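You operate a simulated robot arm through the tools that you are given. There is no shell and no other tool.

The job below is to be done with a simulated robot arm. You get a single attempt, and the scene is never put back.

Task
Find the roughest bearing, leave the dial there, stop trainer, oil and cooling.
Fine: read all five while it runs, each till the needle settles; oil off once it stands still; no push refused; leave the other controls alone.

Only the result counts: the job must be done as asked and must still hold three seconds after the hand-in. Knocking over, shifting, dropping, spilling or breaking anything else fails it.

Robot
A 6-joint arm with a two-finger parallel gripper, fixed in place. Base frame: the origin is at the foot of the arm, x ahead of it, y to its left, z up. Units: cm, rad, N and s.
With the tool pointing down near the work surface it reaches from about 10 to 66 cm from the base axis. Its first joint turns from -1.152 to 1.152 rad. Payload 2.45 kg.
Tool frame: the origin (TCP) lies between the finger pads and is the grasp point; the fingertips stand 2.4 cm ahead of it; z points along the fingers, y is the line along which they close. The gripper opens to 6.8 cm. The fingers are 1.7 cm wide and 1 cm thick; the gripper's body (4 by 7 cm) begins 4.1 cm behind the TCP.
Orientation is that of the tool frame in the base frame, as a unit quaternion [w, x, y, z]. With the fingers straight down and closing along the base's y, the tool's x points along the base's -x, its y along +y and its z along -z.

Tools
- The arm moves only by the tool send_rows. Its argument "motion" is a list that holds one entry, the list of rows, each a list of 7 numbers: the opening, from 0 (shut) to 1 (fully open), then the shift along the base's x, y, z in units of 30 mm (1.0 is 30 mm), then the turn, a rotation vector about the base's x, y, z in units of 4 degrees (1.0 is 4 degrees). In form: [[[grip, tx, ty, tz, wx, wy, wz], ...]]. A call has 1 to 20 rows; each row shifts and turns the commanded pose from where the row before left it. A call with a number of a shift or a turn outside -1 to 1 is refused whole. A row lasts 0.2 s, in which the tool goes at most 5 cm and 0.15 rad; a call with a longer step from one row to the next is refused whole, and so is a gripper value outside its range. A pose out of reach is approached as far as the arm can. The call stops where the force on the tool passes 40 N (or 10 N more than at its start, if that is more) or the arm is blocked; 0.2 s more then pass. Each finger travels about 10.8 cm/s and halts on what it meets, pressing with about 44 N; the grip force reading is that of the motor and also rises with nothing between the fingers. The clock runs only during rows and for 0.2 s after the last one: add rows that do not move to give the fingers time. The reply holds the time, the measured pose of the TCP, the force on the tool along the base axes, the opening and the grip force, in the units named above and with some noise, with the torque about the TCP (base axes, N m) and any sound that the robot's microphone picked up, and new pictures: "pictures" is both (left out), scene, wrist or none.
- Cameras (640 x 400 px; columns grow to the right, rows downward): "scene" is fixed at [13.45, 41.29, 146.08]; the picture's right is [-0.96, -0.27, 0.00], its down [-0.17, 0.62, -0.77] and it looks along [0.21, -0.74, -0.64] (base axes); focal length 374 px, centre (320, 200). "wrist" rides on the gripper at [8.4, 1.1, -7.5] in the tool frame; the picture's right is [-0.13, 0.99, 0.00], its down [-0.60, -0.08, -0.79] and it looks along [-0.79, -0.10, 0.61] (tool axes); focal length 251 px, centre (320, 200). There is no depth. A picture from a camera that has moved, and an enlarged one, comes with that camera's place and axes in the base frame and with its lens. The place of the scene camera against the robot may be out by one fixed shift of up to 1.8 cm in any direction.
- inspect(camera, box): a new picture of the part [left, top, right, bottom] of that camera's present view, enlarged. It takes no simulated time.
- job_done(): hands the job in; it is judged then, once.

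Nothing tells you positions but the pictures and the camera data. Unless the task says otherwise, let go and move clear before handing in.

The tools are called after "Request:" as name(argument=value, ...) on one line, values as JSON. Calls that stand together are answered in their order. send_rows: Moves the arm, as the interface text tells. Its arguments: {"type":"object","properties":{"motion":{"type":"array","items":{"type":"array","items":{"type":"array","items":{"type":"number"}}}},"pictures":{"type":"string","enum":["both","scene","wrist","none"]}},"required":["motion"]} The other tools are called the same way: inspect (camera, box) takes an enlarged picture of a part of a camera's view; job_done () hands the job in.

At the start:

```text
clock: 0.0
eef_pos: [35.39, -18.18, 102.56]
tool_rot: [0.0, 0.0, 1.0, 0.0]
force: [0.1, 0.2, 0.3]
wrist_torque: [-0.03, 0.02, 0.02]
gripper_width: 6.83
grip_force: 0.0
```

scene: 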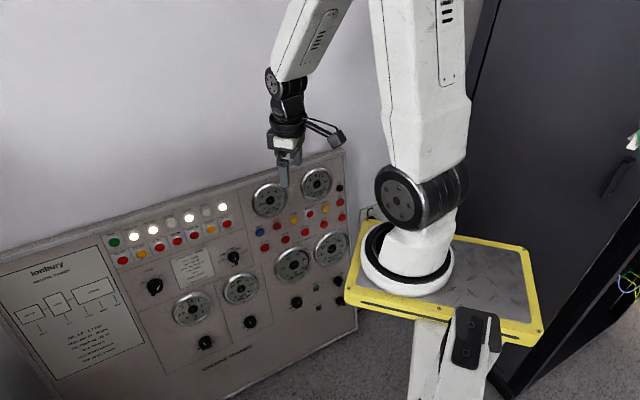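
wrist: 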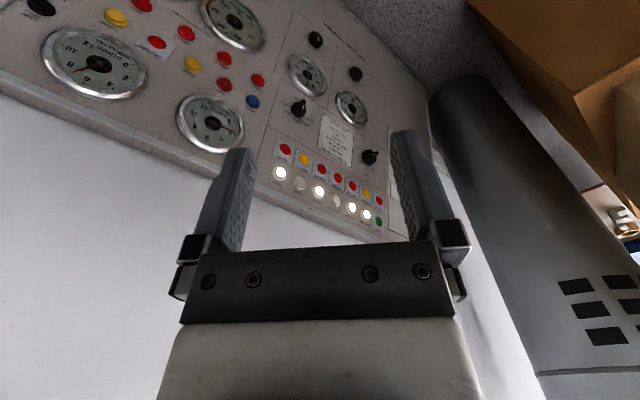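

I see a wall-like control panel with gauges, buttons, lamps and knobs on the floor side of the arm; I need to read its labels first. I'll take enlarged pictures from both cameras.

Request:
inspect(camera="scene", box=[0, 220, 160, 400])

Request:
inspect(camera="scene", box=[100, 190, 260, 290])

Request:
inspect(camera="scene", box=[130, 260, 290, 360])

Request:
inspect(camera="scene", box=[230, 150, 390, 250])

Request:
inspect(camera="scene", box=[230, 220, 390, 320])

Request:
inspect(camera="wrist", box=[240, 0, 440, 125])

Request:
inspect(camera="wrist", box=[240, 120, 440, 245])

Request:
inspect(camera="wrist", box=[0, 0, 280, 175])

```text
2.22 times, centred on (80, 310) of scene
camera zoom: at [13.45, 41.29, 146.08], right [-0.96, -0.27, 0.0], down [-0.17, 0.62, -0.77], along [0.21, -0.74, -0.64], focal length 832 px, centre (853, -44)
```

zoom: 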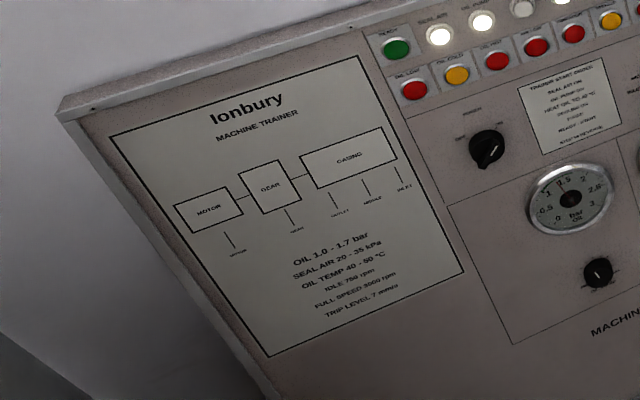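

```text
4.00 times, centred on (180, 240) of scene
camera zoom: at [13.45, 41.29, 146.08], right [-0.96, -0.27, 0.0], down [-0.17, 0.62, -0.77], along [0.21, -0.74, -0.64], focal length 1498 px, centre (880, 40)
```

zoom: 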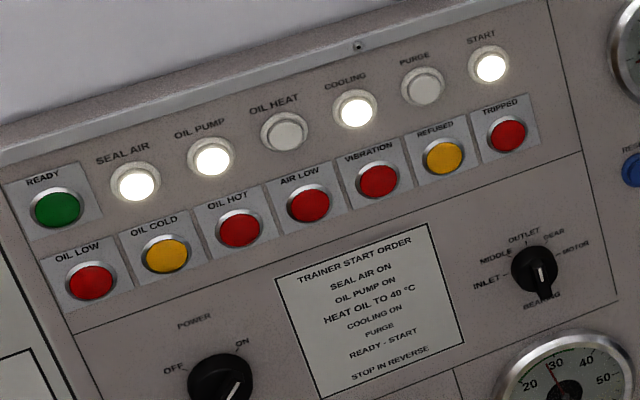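

```text
4.00 times, centred on (210, 310) of scene
camera zoom: at [13.45, 41.29, 146.08], right [-0.96, -0.27, 0.0], down [-0.17, 0.62, -0.77], along [0.21, -0.74, -0.64], focal length 1498 px, centre (760, -240)
```

zoom: 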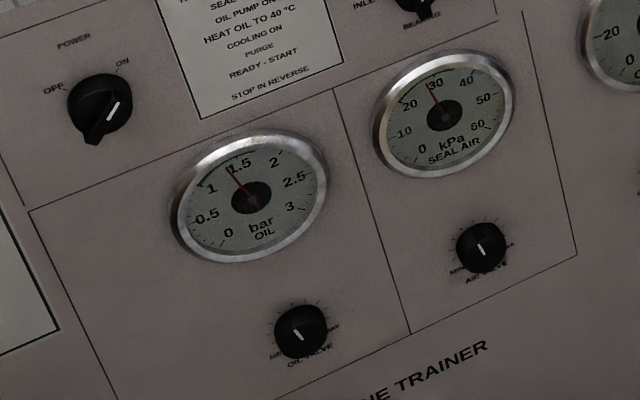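

```text
4.00 times, centred on (310, 200) of scene
camera zoom: at [13.45, 41.29, 146.08], right [-0.96, -0.27, 0.0], down [-0.17, 0.62, -0.77], along [0.21, -0.74, -0.64], focal length 1498 px, centre (360, 200)
```

zoom: 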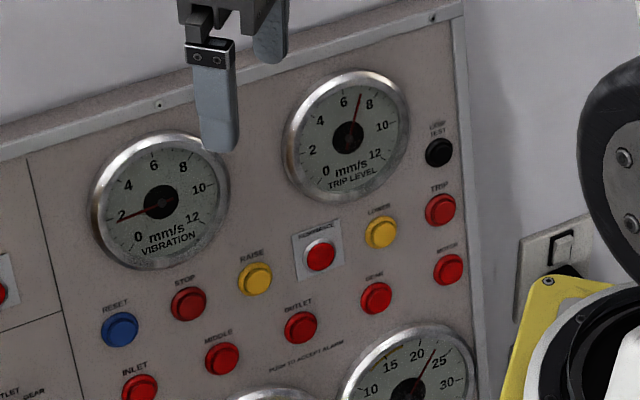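

```text
4.00 times, centred on (310, 270) of scene
camera zoom: at [13.45, 41.29, 146.08], right [-0.96, -0.27, 0.0], down [-0.17, 0.62, -0.77], along [0.21, -0.74, -0.64], focal length 1498 px, centre (360, -80)
```

zoom: 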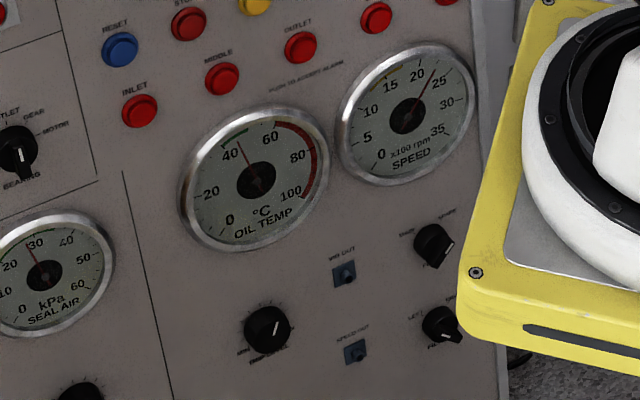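

```text
3.20 times, centred on (340, 62) of wrist
camera zoom: at [26.98, -16.95, 110.09], right [0.13, 0.99, 0.0], down [0.6, -0.08, 0.79], along [0.79, -0.1, -0.61], focal length 805 px, centre (256, 640)
```

zoom: 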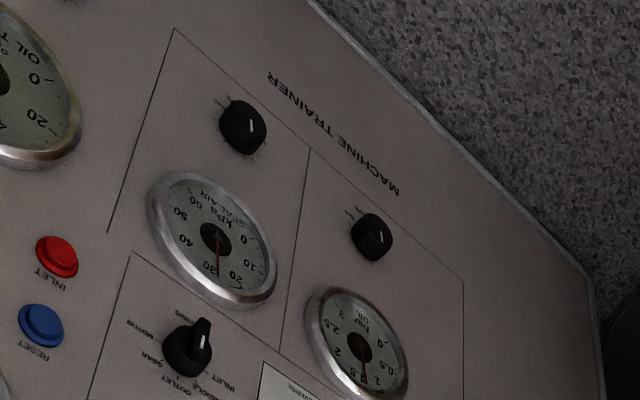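

```text
3.20 times, centred on (340, 182) of wrist
camera zoom: at [26.98, -16.95, 110.09], right [0.13, 0.99, 0.0], down [0.6, -0.08, 0.79], along [0.79, -0.1, -0.61], focal length 805 px, centre (256, 256)
```

zoom: 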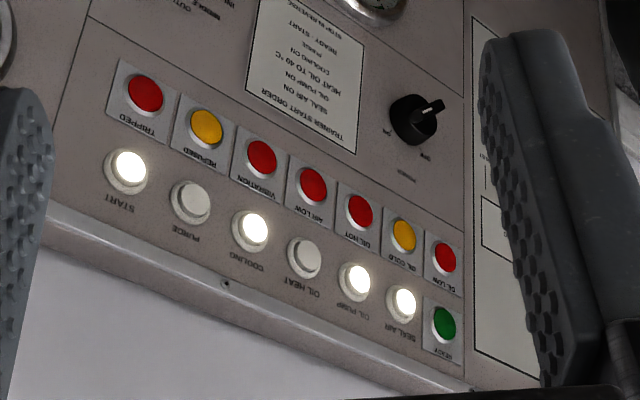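

```text
2.29 times, centred on (140, 88) of wrist
camera zoom: at [26.98, -16.95, 110.09], right [0.13, 0.99, 0.0], down [0.6, -0.08, 0.79], along [0.79, -0.1, -0.61], focal length 575 px, centre (731, 457)
```

zoom: 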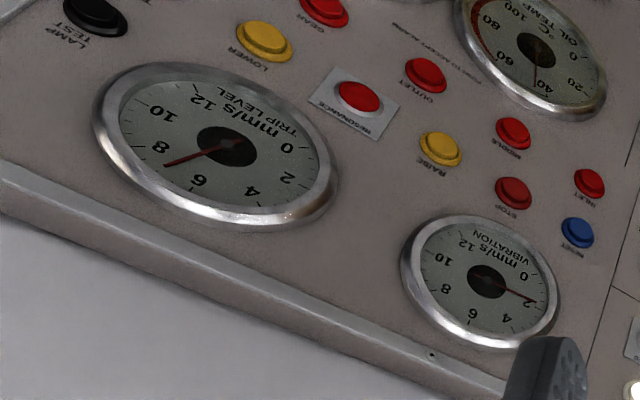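

The panel is at the arm's front right, facing the robot at a slant, and its start, cooling, oil pump and seal air lamps are lit. I'll look closer at the arm's surroundings and the bearing knob before moving.

Request:
inspect(camera="scene", box=[320, 150, 640, 400])

Request:
inspect(camera="scene", box=[200, 232, 264, 272])

Request:
inspect(camera="wrist", box=[268, 85, 332, 125])

Request:
inspect(camera="scene", box=[248, 175, 296, 220])

Request:
inspect(camera="wrist", box=[170, 90, 250, 155])

Request:
inspect(camera="scene", box=[200, 0, 520, 200])

```text
1.60 times, centred on (480, 275) of scene
camera zoom: at [13.45, 41.29, 146.08], right [-0.96, -0.27, 0.0], down [-0.17, 0.62, -0.77], along [0.21, -0.74, -0.64], focal length 599 px, centre (64, 80)
```

zoom: 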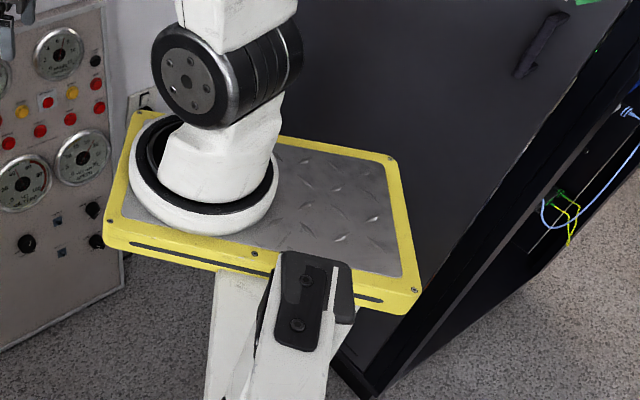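

```text
10.00 times, centred on (232, 252) of scene
camera zoom: at [13.45, 41.29, 146.08], right [-0.96, -0.27, 0.0], down [-0.17, 0.62, -0.77], along [0.21, -0.74, -0.64], focal length 3745 px, centre (1200, -320)
```

zoom: 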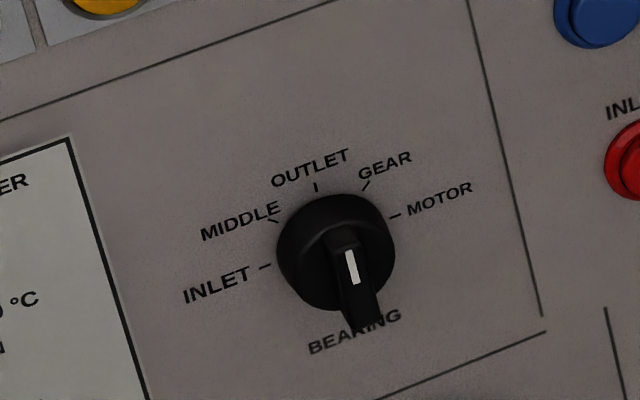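

```text
10.00 times, centred on (300, 105) of wrist
camera zoom: at [26.98, -16.95, 110.09], right [0.13, 0.99, 0.0], down [0.6, -0.08, 0.79], along [0.79, -0.1, -0.61], focal length 2514 px, centre (520, 1150)
```

zoom: 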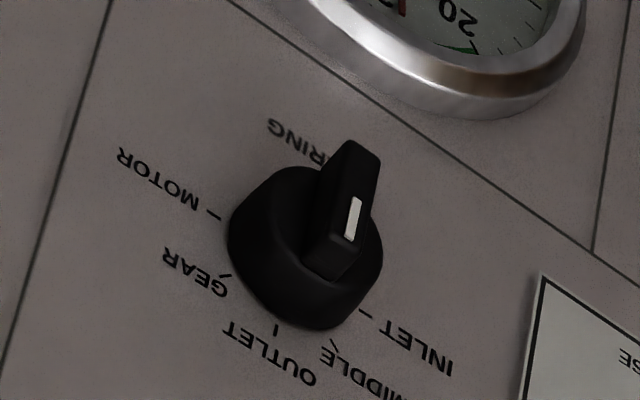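

```text
8.89 times, centred on (272, 198) of scene
camera zoom: at [13.45, 41.29, 146.08], right [-0.96, -0.27, 0.0], down [-0.17, 0.62, -0.77], along [0.21, -0.74, -0.64], focal length 3328 px, centre (747, 222)
```

zoom: 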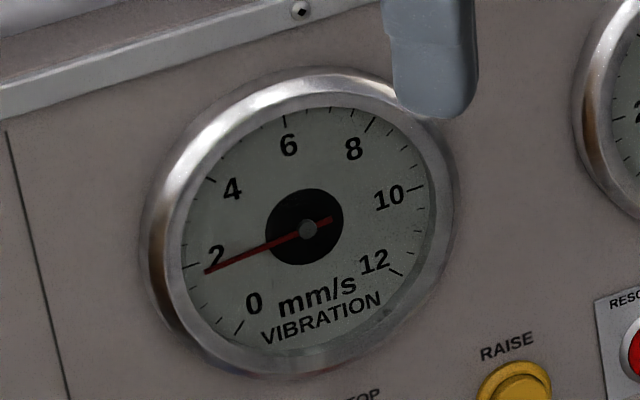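

```text
6.15 times, centred on (210, 122) of wrist
camera zoom: at [26.98, -16.95, 110.09], right [0.13, 0.99, 0.0], down [0.6, -0.08, 0.79], along [0.79, -0.1, -0.61], focal length 1547 px, centre (997, 677)
```

zoom: 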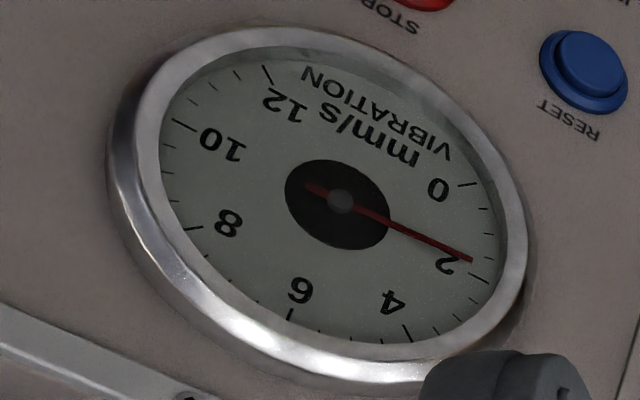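

```text
2.00 times, centred on (360, 100) of scene
camera zoom: at [13.45, 41.29, 146.08], right [-0.96, -0.27, 0.0], down [-0.17, 0.62, -0.77], along [0.21, -0.74, -0.64], focal length 749 px, centre (240, 400)
```

zoom: 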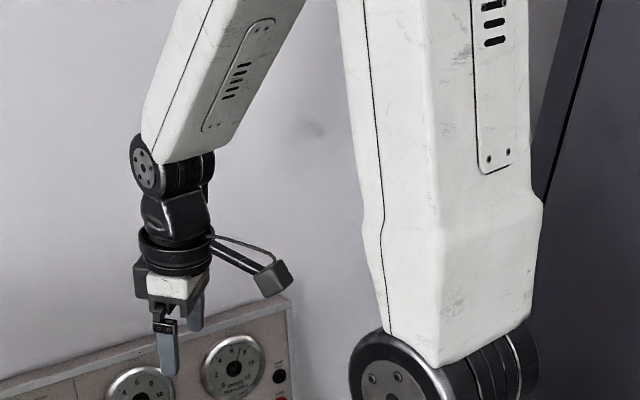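

The selector stands at OUTLET (needle about 1.9 mm/s) with INLET, MIDDLE, GEAR and MOTOR around it; the panel runs at about 45° to the base axes and is roughly 27 cm from the tool. I'll yaw the tool 45° toward the panel while moving a little forward and down.

Request:
send_rows(motion=[[[1, 0.278, -0.056, -0.2, 0, 0, -0.9375], [1, 0.278, -0.056, -0.2, 0, 0, -0.9375], [1, 0.278, -0.056, -0.2, 0, 0, -0.9375], [1, 0.278, -0.056, -0.2, 0, 0, -0.9375], [1, 0.278, -0.056, -0.2, 0, 0, -0.9375], [1, 0.278, -0.056, -0.2, 0, 0, -0.9375], [1, 0.278, -0.056, -0.2, 0, 0, -0.9375], [1, 0.278, -0.056, -0.2, 0, 0, -0.9375], [1, 0.278, -0.056, -0.2, 0, 0, -0.9375], [1, 0.278, -0.056, -0.2, 0, 0, -0.9375], [1, 0.278, -0.056, -0.2, 0, 0, -0.9375], [1, 0.278, -0.056, -0.2, 0, 0, -0.9375]]], pictures="both")

```text
clock: 2.6
eef_pos: [45.38, -20.13, 95.39]
tool_rot: [0.0, 0.384, 0.923, 0.0]
force: [0.0, -0.4, 0.4]
wrist_torque: [0.0, -0.02, -0.02]
gripper_width: 6.81
grip_force: 0.0
camera wrist: at [40.16, -13.34, 102.9], right [0.79, 0.61, 0.0], down [0.37, -0.48, 0.79], along [0.48, -0.63, -0.61], focal length 251 px, centre (320, 200)
```

scene: 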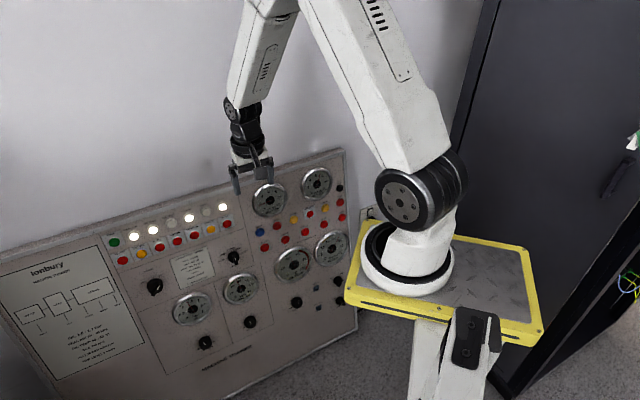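
wrist: 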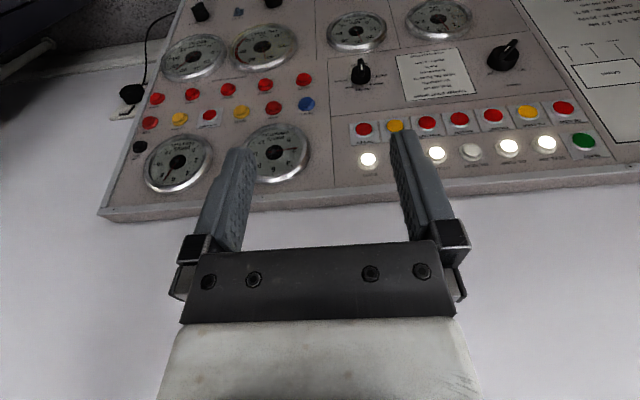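

The tool has yawed 45° and the wrist camera sees the panel almost square on. I'll enlarge it to triangulate the buttons and knob precisely.

Request:
inspect(camera="wrist", box=[330, 20, 490, 120])

Request:
inspect(camera="wrist", box=[340, 90, 500, 190])

Request:
inspect(camera="wrist", box=[470, 80, 630, 180])

Request:
inspect(camera="wrist", box=[180, 70, 340, 170])

Request:
inspect(camera="wrist", box=[90, 130, 250, 230])

```text
4.00 times, centred on (410, 70) of wrist
camera zoom: at [40.16, -13.34, 102.9], right [0.79, 0.61, 0.0], down [0.37, -0.48, 0.79], along [0.48, -0.63, -0.61], focal length 1006 px, centre (-40, 720)
```

zoom: 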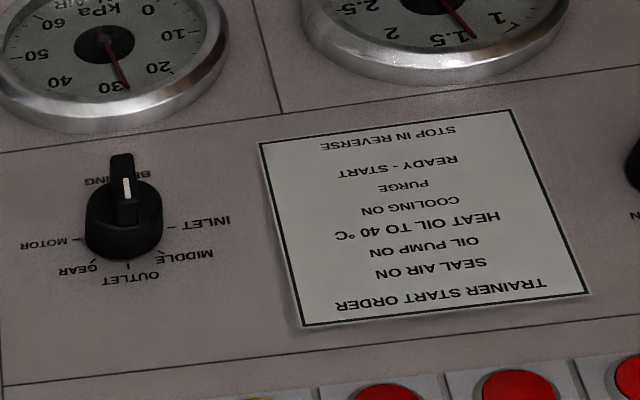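

```text
4.00 times, centred on (420, 140) of wrist
camera zoom: at [40.16, -13.34, 102.9], right [0.79, 0.61, 0.0], down [0.37, -0.48, 0.79], along [0.48, -0.63, -0.61], focal length 1006 px, centre (-80, 440)
```

zoom: 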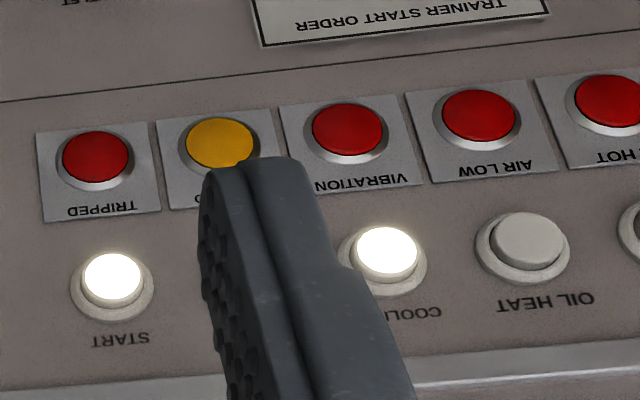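

```text
4.00 times, centred on (550, 130) of wrist
camera zoom: at [40.16, -13.34, 102.9], right [0.79, 0.61, 0.0], down [0.37, -0.48, 0.79], along [0.48, -0.63, -0.61], focal length 1006 px, centre (-600, 480)
```

zoom: 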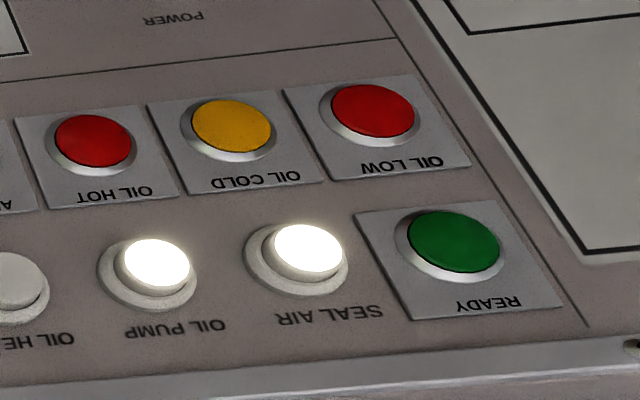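

```text
4.00 times, centred on (260, 120) of wrist
camera zoom: at [40.16, -13.34, 102.9], right [0.79, 0.61, 0.0], down [0.37, -0.48, 0.79], along [0.48, -0.63, -0.61], focal length 1006 px, centre (560, 520)
```

zoom: 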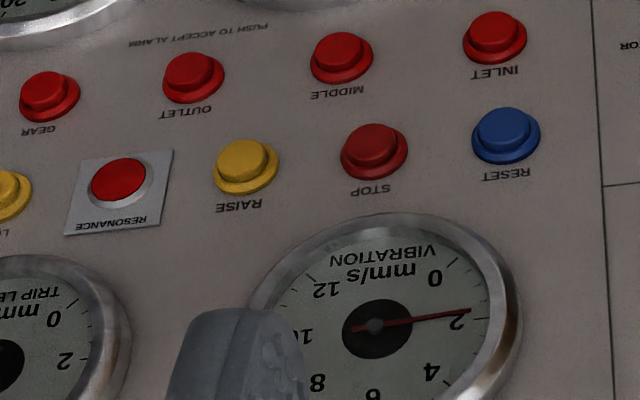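

```text
4.00 times, centred on (170, 180) of wrist
camera zoom: at [40.16, -13.34, 102.9], right [0.79, 0.61, 0.0], down [0.37, -0.48, 0.79], along [0.48, -0.63, -0.61], focal length 1006 px, centre (920, 280)
```

zoom: 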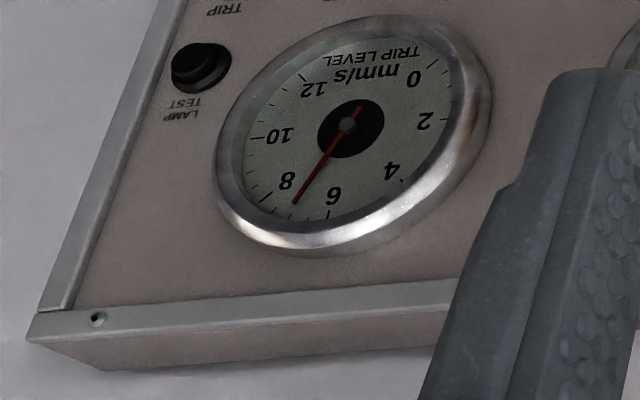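

The triangulation puts the bearing knob's base near (59.4, -26.5, 58.9), START near (61, -29, 76), COOLING near (68.7, -22.6, 75.5), OIL PUMP near (75.3, -15.8, 75.6) and STOP near (48.7, -37.8, 64). The panel leans back about 15°. I'll pitch the tool to face the panel while lowering it in front.

Request:
send_rows(motion=[[[1, 0.067, 0.022, -0.444, -0.886, -0.882, 0], [1, 0.067, 0.022, -0.444, -0.886, -0.882, 0], [1, 0.067, 0.022, -0.444, -0.886, -0.882, 0], [1, 0.067, 0.022, -0.444, -0.886, -0.882, 0], [1, 0.067, 0.022, -0.444, -0.886, -0.882, 0], [1, 0.067, 0.022, -0.444, -0.886, -0.882, 0], [1, 0.067, 0.022, -0.444, -0.886, -0.882, 0], [1, 0.067, 0.022, -0.444, -0.886, -0.882, 0]]], pictures="both")

```text
clock: 4.4
eef_pos: [46.12, -20.31, 86.68]
tool_rot: [0.264, 0.372, 0.881, -0.128]
force: [0.3, 0.5, 0.2]
wrist_torque: [0.03, 0.01, -0.02]
gripper_width: 6.8
grip_force: 0.1
out of reach, approached as far as the arm can: row 4, 5, 6
camera wrist: at [39.15, -11.35, 88.2], right [0.79, 0.61, 0.04], down [0.0, -0.07, 1.0], along [0.61, -0.79, -0.06], focal length 251 px, centre (320, 200)
```

scene: 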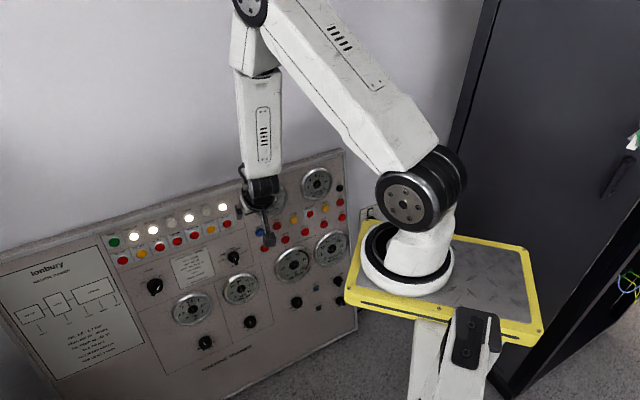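
wrist: 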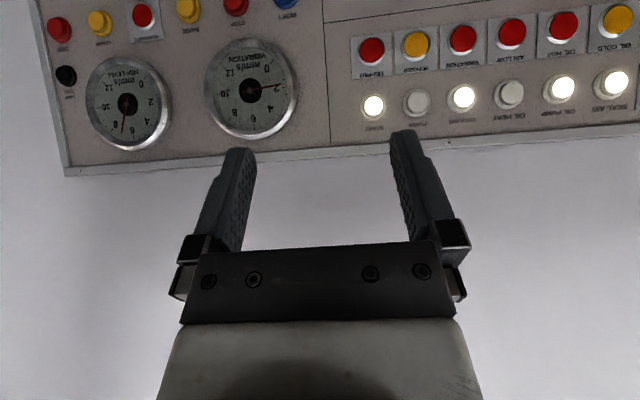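

The arm flagged some rows as out of reach and lags the commanded pose a little. I'll wait a moment and read where it settles.

Request:
send_rows(motion=[[[1, 0, 0, 0, 0, 0, 0], [1, 0, 0, 0, 0, 0, 0]]], pictures="none")

```text
clock: 5.0
eef_pos: [46.04, -20.25, 86.58]
tool_rot: [0.264, 0.37, 0.882, -0.127]
force: [0.0, -0.5, 0.5]
wrist_torque: [-0.02, 0.01, 0.01]
gripper_width: 6.78
grip_force: 0.1
```

It has settled at about 34° of pitch. I'll keep pitching toward the panel and lowering.

Request:
send_rows(motion=[[[1, 0.1, 0.06, -0.4, -0.884, -0.884, 0], [1, 0.1, 0.06, -0.4, -0.884, -0.884, 0], [1, 0.1, 0.06, -0.4, -0.884, -0.884, 0], [1, 0.1, 0.06, -0.4, -0.884, -0.884, 0], [1, 0.1, 0.06, -0.4, -0.884, -0.884, 0], [1, 0.1, 0.06, -0.4, -0.884, -0.884, 0], [1, 0.1, 0.06, -0.4, -0.884, -0.884, 0], [1, 0.1, 0.06, -0.4, -0.884, -0.884, 0]]], pictures="both")

```text
clock: 6.8
eef_pos: [61.9, -20.82, 83.08]
tool_rot: [0.549, 0.313, 0.734, -0.248]
force: [-0.4, 0.4, 0.4]
wrist_torque: [0.01, 0.0, 0.0]
gripper_width: 6.81
grip_force: 0.0
out of reach, approached as far as the arm can: row 1, 2, 3, 4, 5, 6, 7, 8
camera wrist: at [55.99, -13.01, 76.99], right [0.75, 0.65, 0.1], down [-0.45, 0.39, 0.8], along [0.48, -0.65, 0.59], focal length 251 px, centre (320, 200)
```

scene: 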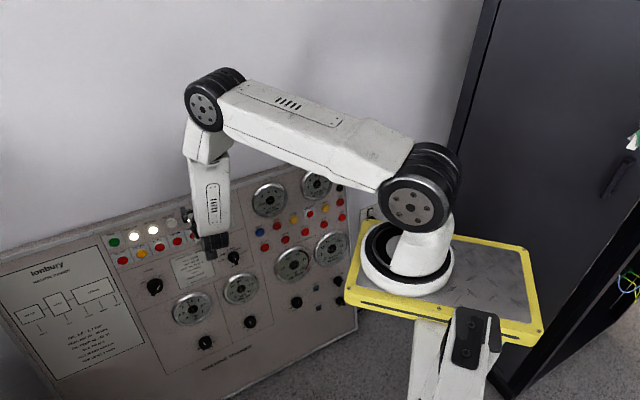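
wrist: 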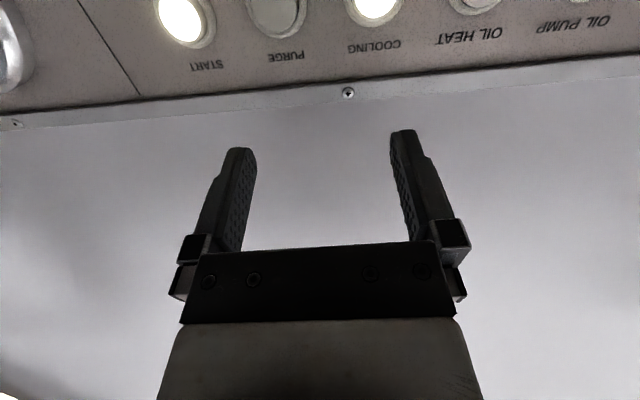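

The tool now faces the panel at the right tilt but the arm slid to (61.9, -20.8, 83) because the nearer pose was out of reach. I'll check it is stationary, then move down along the panel to a spot about 7 cm off the bearing knob.

Request:
send_rows(motion=[[[1, 0, 0, 0, 0, 0, 0]]], pictures="none")

```text
clock: 7.2
eef_pos: [61.79, -20.78, 83.0]
tool_rot: [0.548, 0.314, 0.734, -0.248]
force: [-0.1, -0.7, 0.1]
wrist_torque: [-0.02, 0.03, -0.01]
gripper_width: 6.79
grip_force: 0.1
```

Request:
send_rows(motion=[[[1, -0.243, -0.03, -0.747, 0.019, -0.021, 0.04], [1, -0.243, -0.03, -0.747, 0.019, -0.021, 0.04], [1, -0.243, -0.03, -0.747, 0.019, -0.021, 0.04], [1, -0.243, -0.03, -0.747, 0.019, -0.021, 0.04], [1, -0.243, -0.03, -0.747, 0.019, -0.021, 0.04]]], pictures="both")

```text
clock: 8.4
eef_pos: [62.65, -21.26, 71.78]
tool_rot: [0.552, 0.312, 0.735, -0.239]
force: [-0.1, -0.9, -0.4]
wrist_torque: [0.01, -0.02, 0.0]
gripper_width: 6.81
grip_force: 0.0
out of reach, approached as far as the arm can: row 1, 2, 3, 4, 5
camera wrist: at [56.73, -13.59, 65.72], right [0.74, 0.66, 0.12], down [-0.47, 0.38, 0.8], along [0.48, -0.65, 0.59], focal length 251 px, centre (320, 200)
```

scene: 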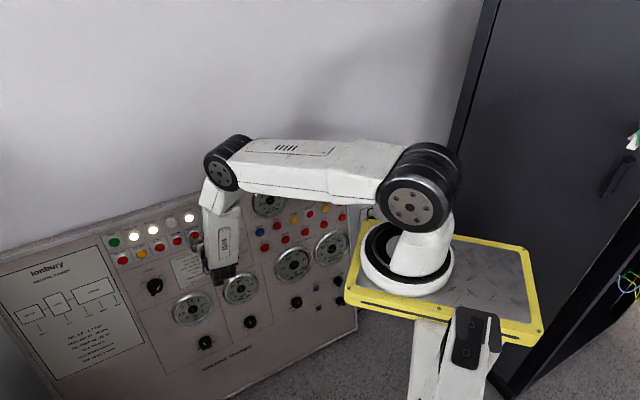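
wrist: 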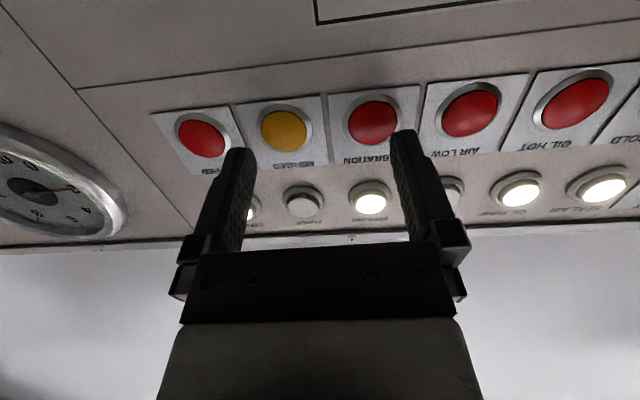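

The wrist's bend limit blocks a tool square to the panel when the hand is far out from it, so I'll use a steeper, downward-slanted tool. I'll pitch it 19° down and back off to about 9 cm in front of the bearing knob.

Request:
send_rows(motion=[[[1, -0.315, 0.032, -0.366, 0.336, 0.336, 0.025], [1, -0.315, 0.032, -0.366, 0.336, 0.336, 0.025], [1, -0.315, 0.032, -0.366, 0.336, 0.336, 0.025], [1, -0.315, 0.032, -0.366, 0.336, 0.336, 0.025], [1, -0.315, 0.032, -0.366, 0.336, 0.336, 0.025], [1, -0.315, 0.032, -0.366, 0.336, 0.336, 0.025], [1, -0.315, 0.032, -0.366, 0.336, 0.336, 0.025], [1, -0.315, 0.032, -0.366, 0.336, 0.336, 0.025], [1, -0.315, 0.032, -0.366, 0.336, 0.336, 0.025], [1, -0.315, 0.032, -0.366, 0.336, 0.336, 0.025]]], pictures="both")

```text
clock: 10.3
eef_pos: [58.93, -20.66, 62.26]
tool_rot: [0.457, 0.332, 0.801, -0.198]
force: [-11.3, 11.3, 17.5]
wrist_torque: [-0.62, 0.36, -0.58]
gripper_width: 6.81
grip_force: 0.1
out of reach, approached as far as the arm can: row 1, 2, 3, 4, 5, 6, 7, 8, 9
stopped in row 9: the force on the tool passed its limit at 58 N (the readings are from after the stop); the commanded pose is now the measured one
camera wrist: at [52.08, -12.16, 58.77], right [0.75, 0.65, 0.1], down [-0.31, 0.22, 0.92], along [0.58, -0.72, 0.37], focal length 251 px, centre (320, 200)
```

scene: 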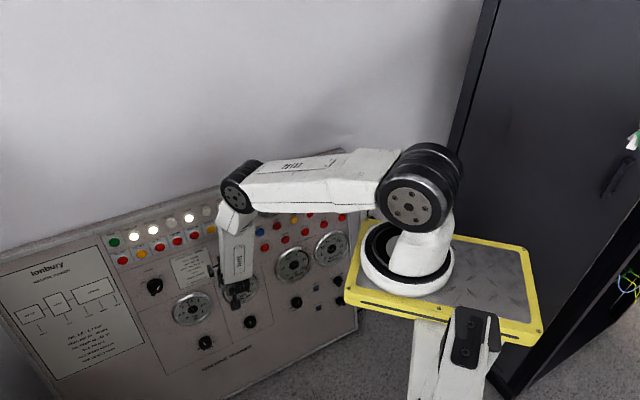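
wrist: 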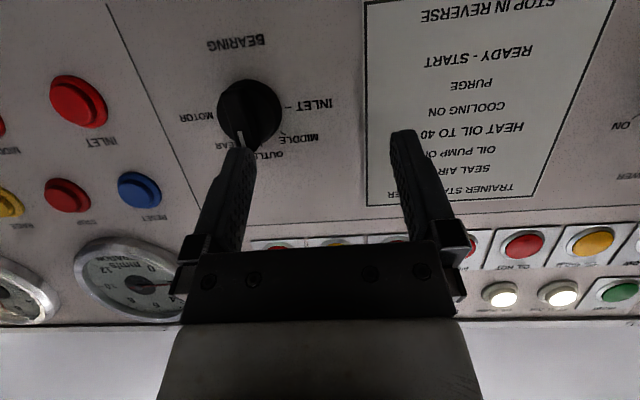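

The arm again could not hold the commanded path and a fingertip came down against something by the bearing knob (58 N), and I need to know whether the knob turned. I'll inspect the knob, the lamps and the needle before moving again.

Request:
inspect(camera="wrist", box=[170, 60, 330, 160])

Request:
inspect(camera="scene", box=[190, 230, 286, 290])

Request:
inspect(camera="wrist", box=[60, 230, 220, 330])

Request:
inspect(camera="scene", box=[100, 190, 260, 290])

```text
4.00 times, centred on (250, 110) of wrist
camera zoom: at [52.08, -12.16, 58.77], right [0.75, 0.65, 0.1], down [-0.31, 0.22, 0.92], along [0.58, -0.72, 0.37], focal length 1006 px, centre (600, 560)
```

zoom: 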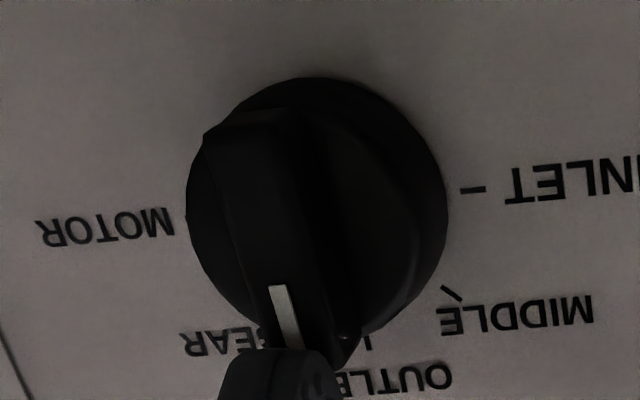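

```text
6.67 times, centred on (238, 260) of scene
camera zoom: at [13.39, 41.32, 146.07], right [-0.96, -0.27, 0.0], down [-0.17, 0.62, -0.77], along [0.21, -0.74, -0.64], focal length 2496 px, centre (867, -200)
```

zoom: 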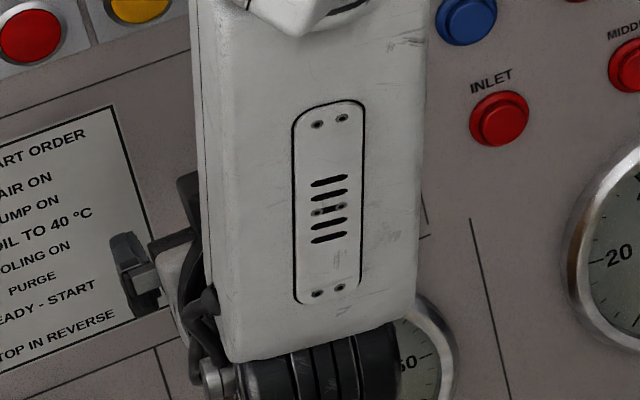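

```text
4.00 times, centred on (140, 280) of wrist
camera zoom: at [52.08, -12.16, 58.77], right [0.75, 0.65, 0.1], down [-0.31, 0.22, 0.92], along [0.58, -0.72, 0.37], focal length 1006 px, centre (1040, -120)
```

zoom: 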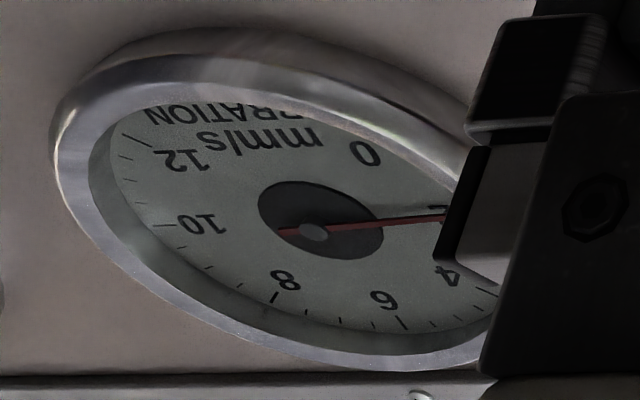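

```text
4.00 times, centred on (180, 240) of scene
camera zoom: at [13.39, 41.32, 146.07], right [-0.96, -0.27, 0.0], down [-0.17, 0.62, -0.77], along [0.21, -0.74, -0.64], focal length 1498 px, centre (880, 40)
```

zoom: 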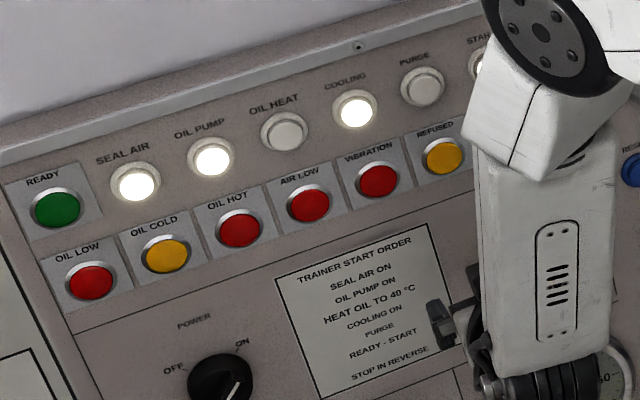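

The dial still points at OUTLET; a finger had only come to rest on the knob's upper end. I'll back off away from the panel and upward.

Request:
send_rows(motion=[[[1, -0.1, 0.2, 0.3, 0, 0, 0], [1, -0.1, 0.2, 0.3, 0, 0, 0], [1, -0.1, 0.2, 0.3, 0, 0, 0], [1, 0, 0, 0, 0, 0, 0]]], pictures="both")

```text
clock: 11.3
eef_pos: [59.22, -18.88, 64.64]
tool_rot: [0.454, 0.33, 0.803, -0.2]
force: [0.4, 0.3, -0.1]
wrist_torque: [0.03, 0.04, -0.01]
gripper_width: 6.81
grip_force: 0.0
out of reach, approached as far as the arm can: row 2, 3
camera wrist: at [52.33, -10.46, 61.11], right [0.75, 0.65, 0.09], down [-0.31, 0.23, 0.92], along [0.58, -0.72, 0.37], focal length 251 px, centre (320, 200)
```

scene: 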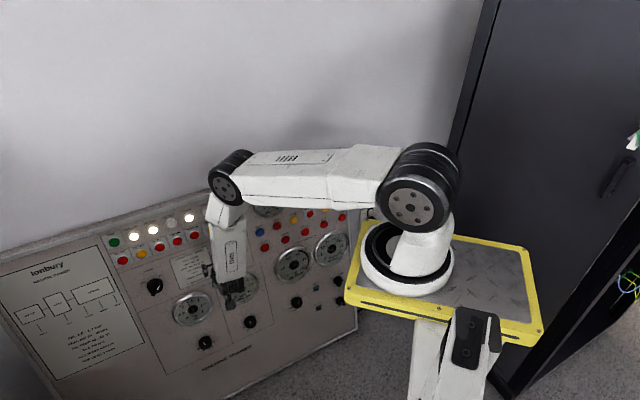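
wrist: 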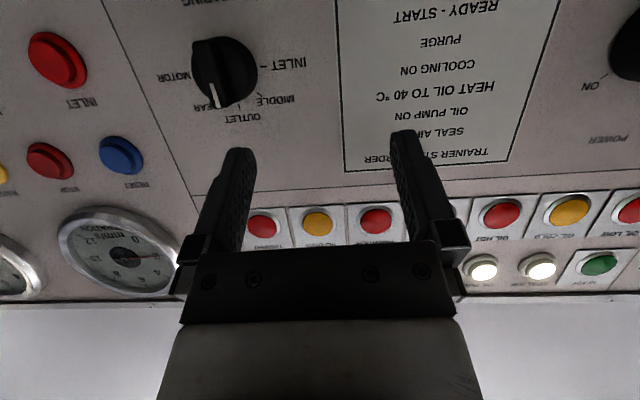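

The tool is free of contact. I'll check the knob's pointer once more from here.

Request:
inspect(camera="wrist", box=[150, 10, 310, 130])

Request:
inspect(camera="wrist", box=[50, 195, 190, 305])

```text
3.33 times, centred on (230, 70) of wrist
camera zoom: at [52.33, -10.46, 61.11], right [0.75, 0.65, 0.09], down [-0.31, 0.23, 0.92], along [0.58, -0.72, 0.37], focal length 838 px, centre (620, 633)
```

zoom: 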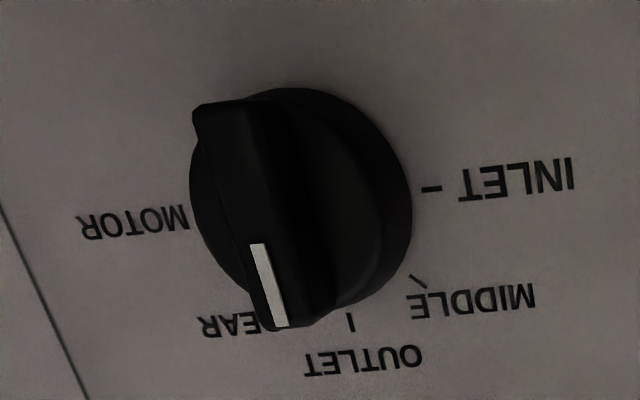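

```text
3.64 times, centred on (120, 250) of wrist
camera zoom: at [52.33, -10.46, 61.11], right [0.75, 0.65, 0.09], down [-0.31, 0.23, 0.92], along [0.58, -0.72, 0.37], focal length 914 px, centre (1047, 18)
```

zoom: 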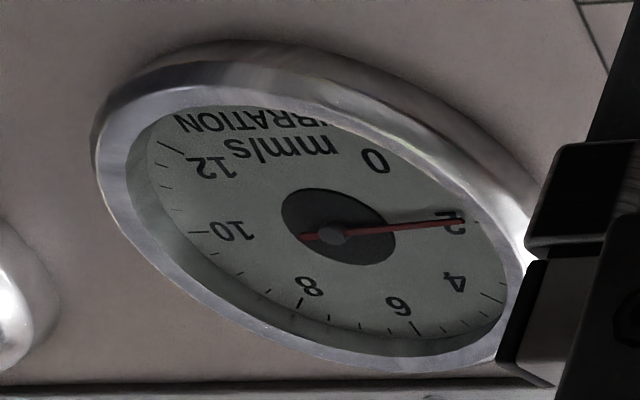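

The poses where the arm stalled share one thing: the last joint is rolled almost to its end stop. Rolling the hand back about its own axis should free it and put the camera above. I'll start that roll while backing away from the panel.

Request:
send_rows(motion=[[[1, 0, 0, 0, -0.6, 0.62, 0.5], [1, -0.1, 0.05, 0.05, -0.88, 0.92, 0.75], [1, -0.25, 0.1, 0.1, -0.88, 0.92, 0.75], [1, -0.35, 0.1, 0.1, -0.88, 0.92, 0.75], [1, -0.35, 0.1, 0.1, -0.88, 0.92, 0.75], [1, -0.35, 0.1, 0.1, -0.88, 0.92, 0.75]]], pictures="both")

```text
clock: 12.7
eef_pos: [54.91, -17.6, 65.98]
tool_rot: [0.378, 0.085, 0.865, -0.319]
force: [-0.8, 0.7, 0.3]
wrist_torque: [-0.01, 0.01, -0.01]
gripper_width: 6.82
grip_force: 0.2
camera wrist: at [44.97, -12.74, 63.27], right [0.48, 0.79, -0.39], down [-0.08, 0.48, 0.87], along [0.88, -0.38, 0.3], focal length 251 px, centre (320, 200)
```

scene: 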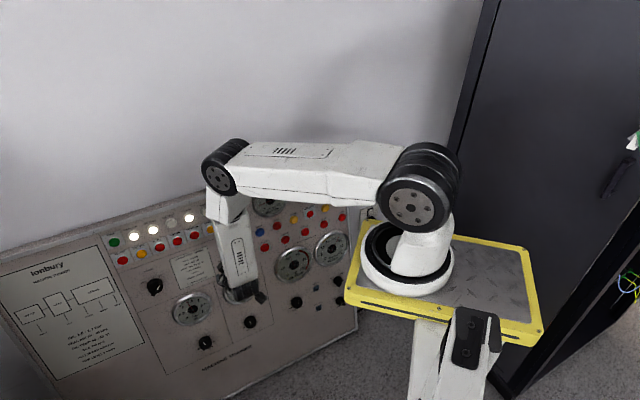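
wrist: 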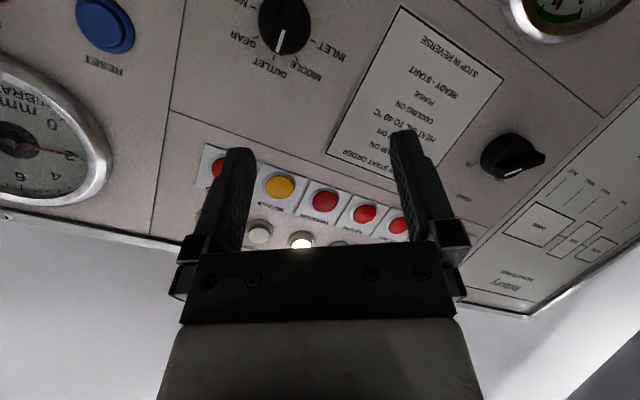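

That freed it: no more reach warnings. I'll continue the roll until the camera is above the gripper.

Request:
send_rows(motion=[[[1, 0, 0, 0, -0.9, 0.924, 0.767], [1, 0, 0, 0, -0.9, 0.924, 0.767], [1, 0, 0, 0, -0.9, 0.924, 0.767], [1, 0, 0, 0, -0.9, 0.924, 0.767], [1, 0, 0, 0, -0.9, 0.924, 0.767], [1, 0, 0, 0, -0.9, 0.924, 0.767], [1, 0, 0, 0, -0.9, 0.924, 0.767], [1, 0, 0, 0, -0.9, 0.924, 0.767], [1, 0, 0, 0, -0.9, 0.924, 0.767], [1, 0, 0, 0, -0.9, 0.924, 0.767], [1, 0, 0, 0, -0.9, 0.924, 0.767], [1, 0, 0, 0, -0.9, 0.924, 0.767], [1, 0, 0, 0, -0.9, 0.924, 0.767], [1, 0, 0, 0, -0.9, 0.924, 0.767], [1, 0, 0, 0, -0.9, 0.924, 0.767], [1, 0, 0, 0, -0.9, 0.924, 0.767], [1, 0, 0, 0, -0.9, 0.924, 0.767], [1, 0, 0, 0, -0.9, 0.924, 0.767], [1, 0, 0, 0, -0.9, 0.924, 0.767], [1, 0, 0, 0, -0.9, 0.924, 0.767]]], pictures="both")

```text
clock: 16.9
eef_pos: [54.85, -17.57, 66.0]
tool_rot: [0.087, 0.707, -0.506, 0.486]
force: [0.4, 0.0, 0.4]
wrist_torque: [-0.05, 0.01, 0.0]
gripper_width: 6.82
grip_force: 0.1
camera wrist: at [49.66, -18.65, 75.89], right [-0.8, -0.39, -0.47], down [-0.42, 0.91, -0.03], along [0.44, 0.17, -0.88], focal length 251 px, centre (320, 200)
```

scene: 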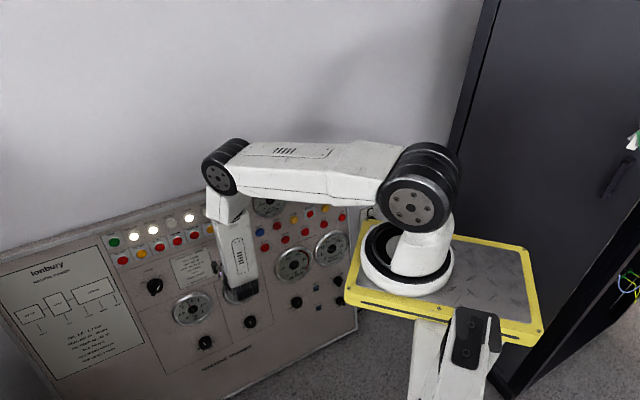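
wrist: 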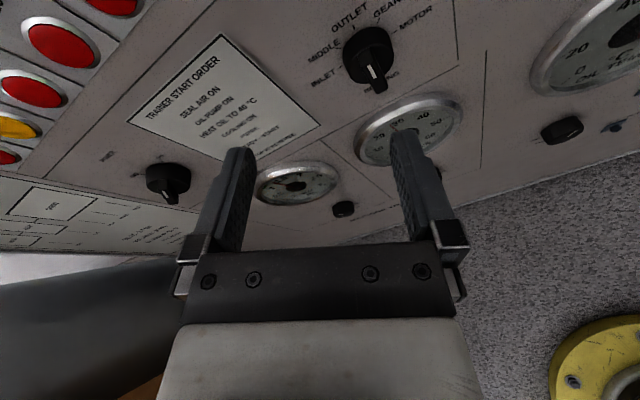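

The roll is nearly complete and the camera is now above the gripper, seeing the panel upright. I'll finish the last 25° of roll.

Request:
send_rows(motion=[[[1, 0, 0, 0, -0.768, 0.788, 0.655], [1, 0, 0, 0, -0.768, 0.788, 0.655], [1, 0, 0, 0, -0.768, 0.788, 0.655], [1, 0, 0, 0, -0.768, 0.788, 0.655], [1, 0, 0, 0, -0.768, 0.788, 0.655]]], pictures="wrist")

Request:
inspect(camera="wrist", box=[160, 0, 480, 200])

```text
clock: 18.1
eef_pos: [54.92, -17.58, 65.86]
tool_rot: [0.192, 0.802, -0.335, 0.456]
force: [0.4, 0.5, -0.3]
wrist_torque: [0.01, -0.02, -0.01]
gripper_width: 6.79
grip_force: 0.0
camera wrist: at [52.66, -16.69, 76.96], right [-0.75, -0.65, -0.11], down [-0.64, 0.76, -0.11], along [0.16, -0.02, -0.99], focal length 251 px, centre (320, 200)
```

wrist: 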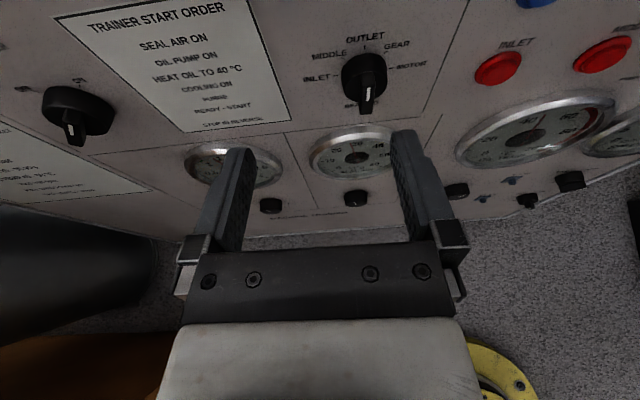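

```text
2.00 times, centred on (320, 100) of wrist
camera zoom: at [52.66, -16.69, 76.96], right [-0.75, -0.65, -0.11], down [-0.64, 0.76, -0.11], along [0.16, -0.02, -0.99], focal length 503 px, centre (320, 400)
```

zoom: 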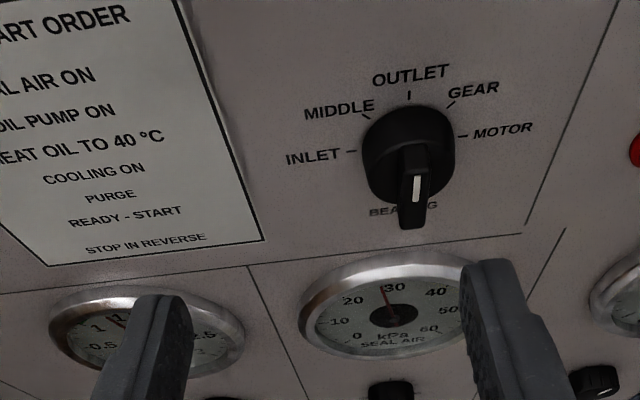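

The camera is upright and gives the same knob position as before, at about (59.4, -26.5, 58.8), with 45° between dial positions. I'll enlarge the knob to see its handle height and width.

Request:
inspect(camera="wrist", box=[325, 40, 405, 120])

Request:
inspect(camera="wrist", box=[30, 70, 130, 150])

```text
5.00 times, centred on (365, 80) of wrist
camera zoom: at [52.66, -16.69, 76.96], right [-0.75, -0.65, -0.11], down [-0.64, 0.76, -0.11], along [0.16, -0.02, -0.99], focal length 1257 px, centre (95, 800)
```

zoom: 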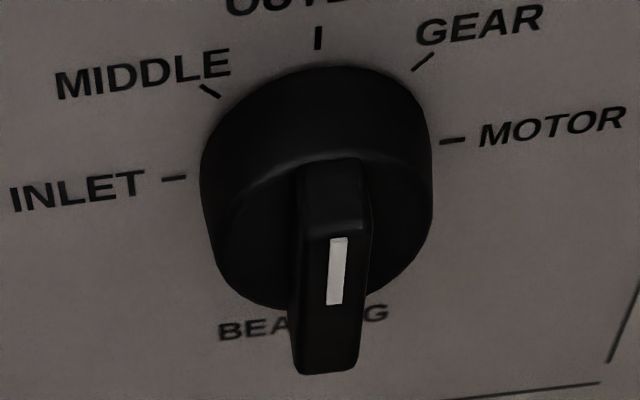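

```text
5.00 times, centred on (80, 110) of wrist
camera zoom: at [52.66, -16.69, 76.96], right [-0.75, -0.65, -0.11], down [-0.64, 0.76, -0.11], along [0.16, -0.02, -0.99], focal length 1257 px, centre (1520, 650)
```

zoom: 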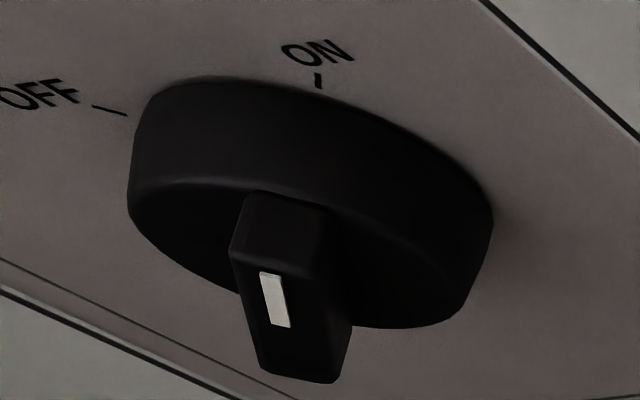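

The handle is about 1 cm wide, 2.7 cm long, and stands from 1.5 to 2.9 cm off the panel. I'll turn the tool square to the panel and place it 8 cm out on the knob's axis.

Request:
send_rows(motion=[[[1, -0.042, -0.142, -0.208, -0.343, -0.343, 0], [1, -0.042, -0.142, -0.208, -0.343, -0.343, 0], [1, -0.042, -0.142, -0.208, -0.343, -0.343, 0], [1, -0.042, -0.142, -0.208, -0.343, -0.343, 0], [1, -0.042, -0.142, -0.208, -0.343, -0.343, 0], [1, -0.042, -0.142, -0.208, -0.343, -0.343, 0], [1, -0.042, -0.142, -0.208, -0.343, -0.343, 0], [1, -0.042, -0.142, -0.208, -0.343, -0.343, 0], [1, 0, 0, 0, 0, 0, 0]]], pictures="both")

Request:
inspect(camera="wrist", box=[220, 60, 420, 185])

```text
clock: 20.1
eef_pos: [53.94, -21.02, 60.92]
tool_rot: [0.235, 0.732, -0.308, 0.561]
force: [1.2, 0.0, 0.4]
wrist_torque: [0.0, 0.0, 0.0]
gripper_width: 6.81
grip_force: 0.1
camera wrist: at [49.57, -18.1, 71.05], right [-0.73, -0.67, -0.13], down [-0.59, 0.72, -0.37], along [0.34, -0.2, -0.92], focal length 251 px, centre (320, 200)
```

scene: 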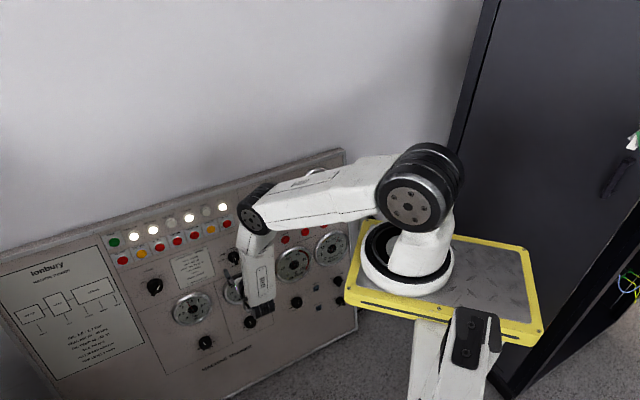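
wrist: 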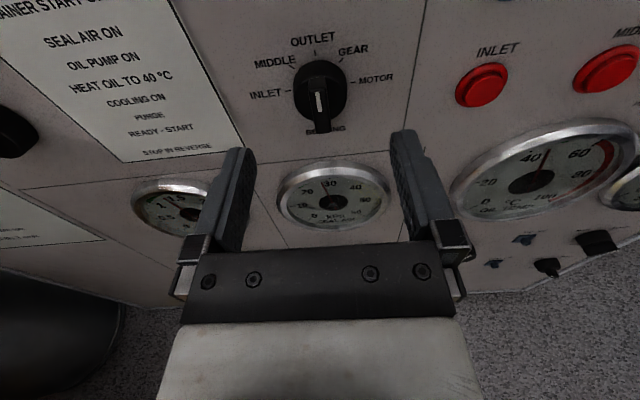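

```text
3.20 times, centred on (320, 122) of wrist
camera zoom: at [49.57, -18.1, 71.05], right [-0.73, -0.67, -0.13], down [-0.59, 0.72, -0.37], along [0.34, -0.2, -0.92], focal length 805 px, centre (320, 448)
```

zoom: 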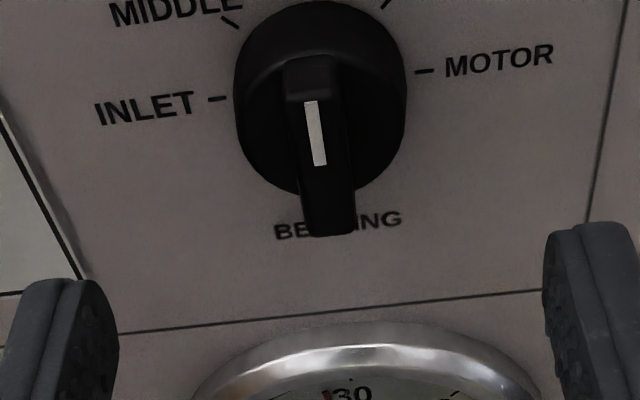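

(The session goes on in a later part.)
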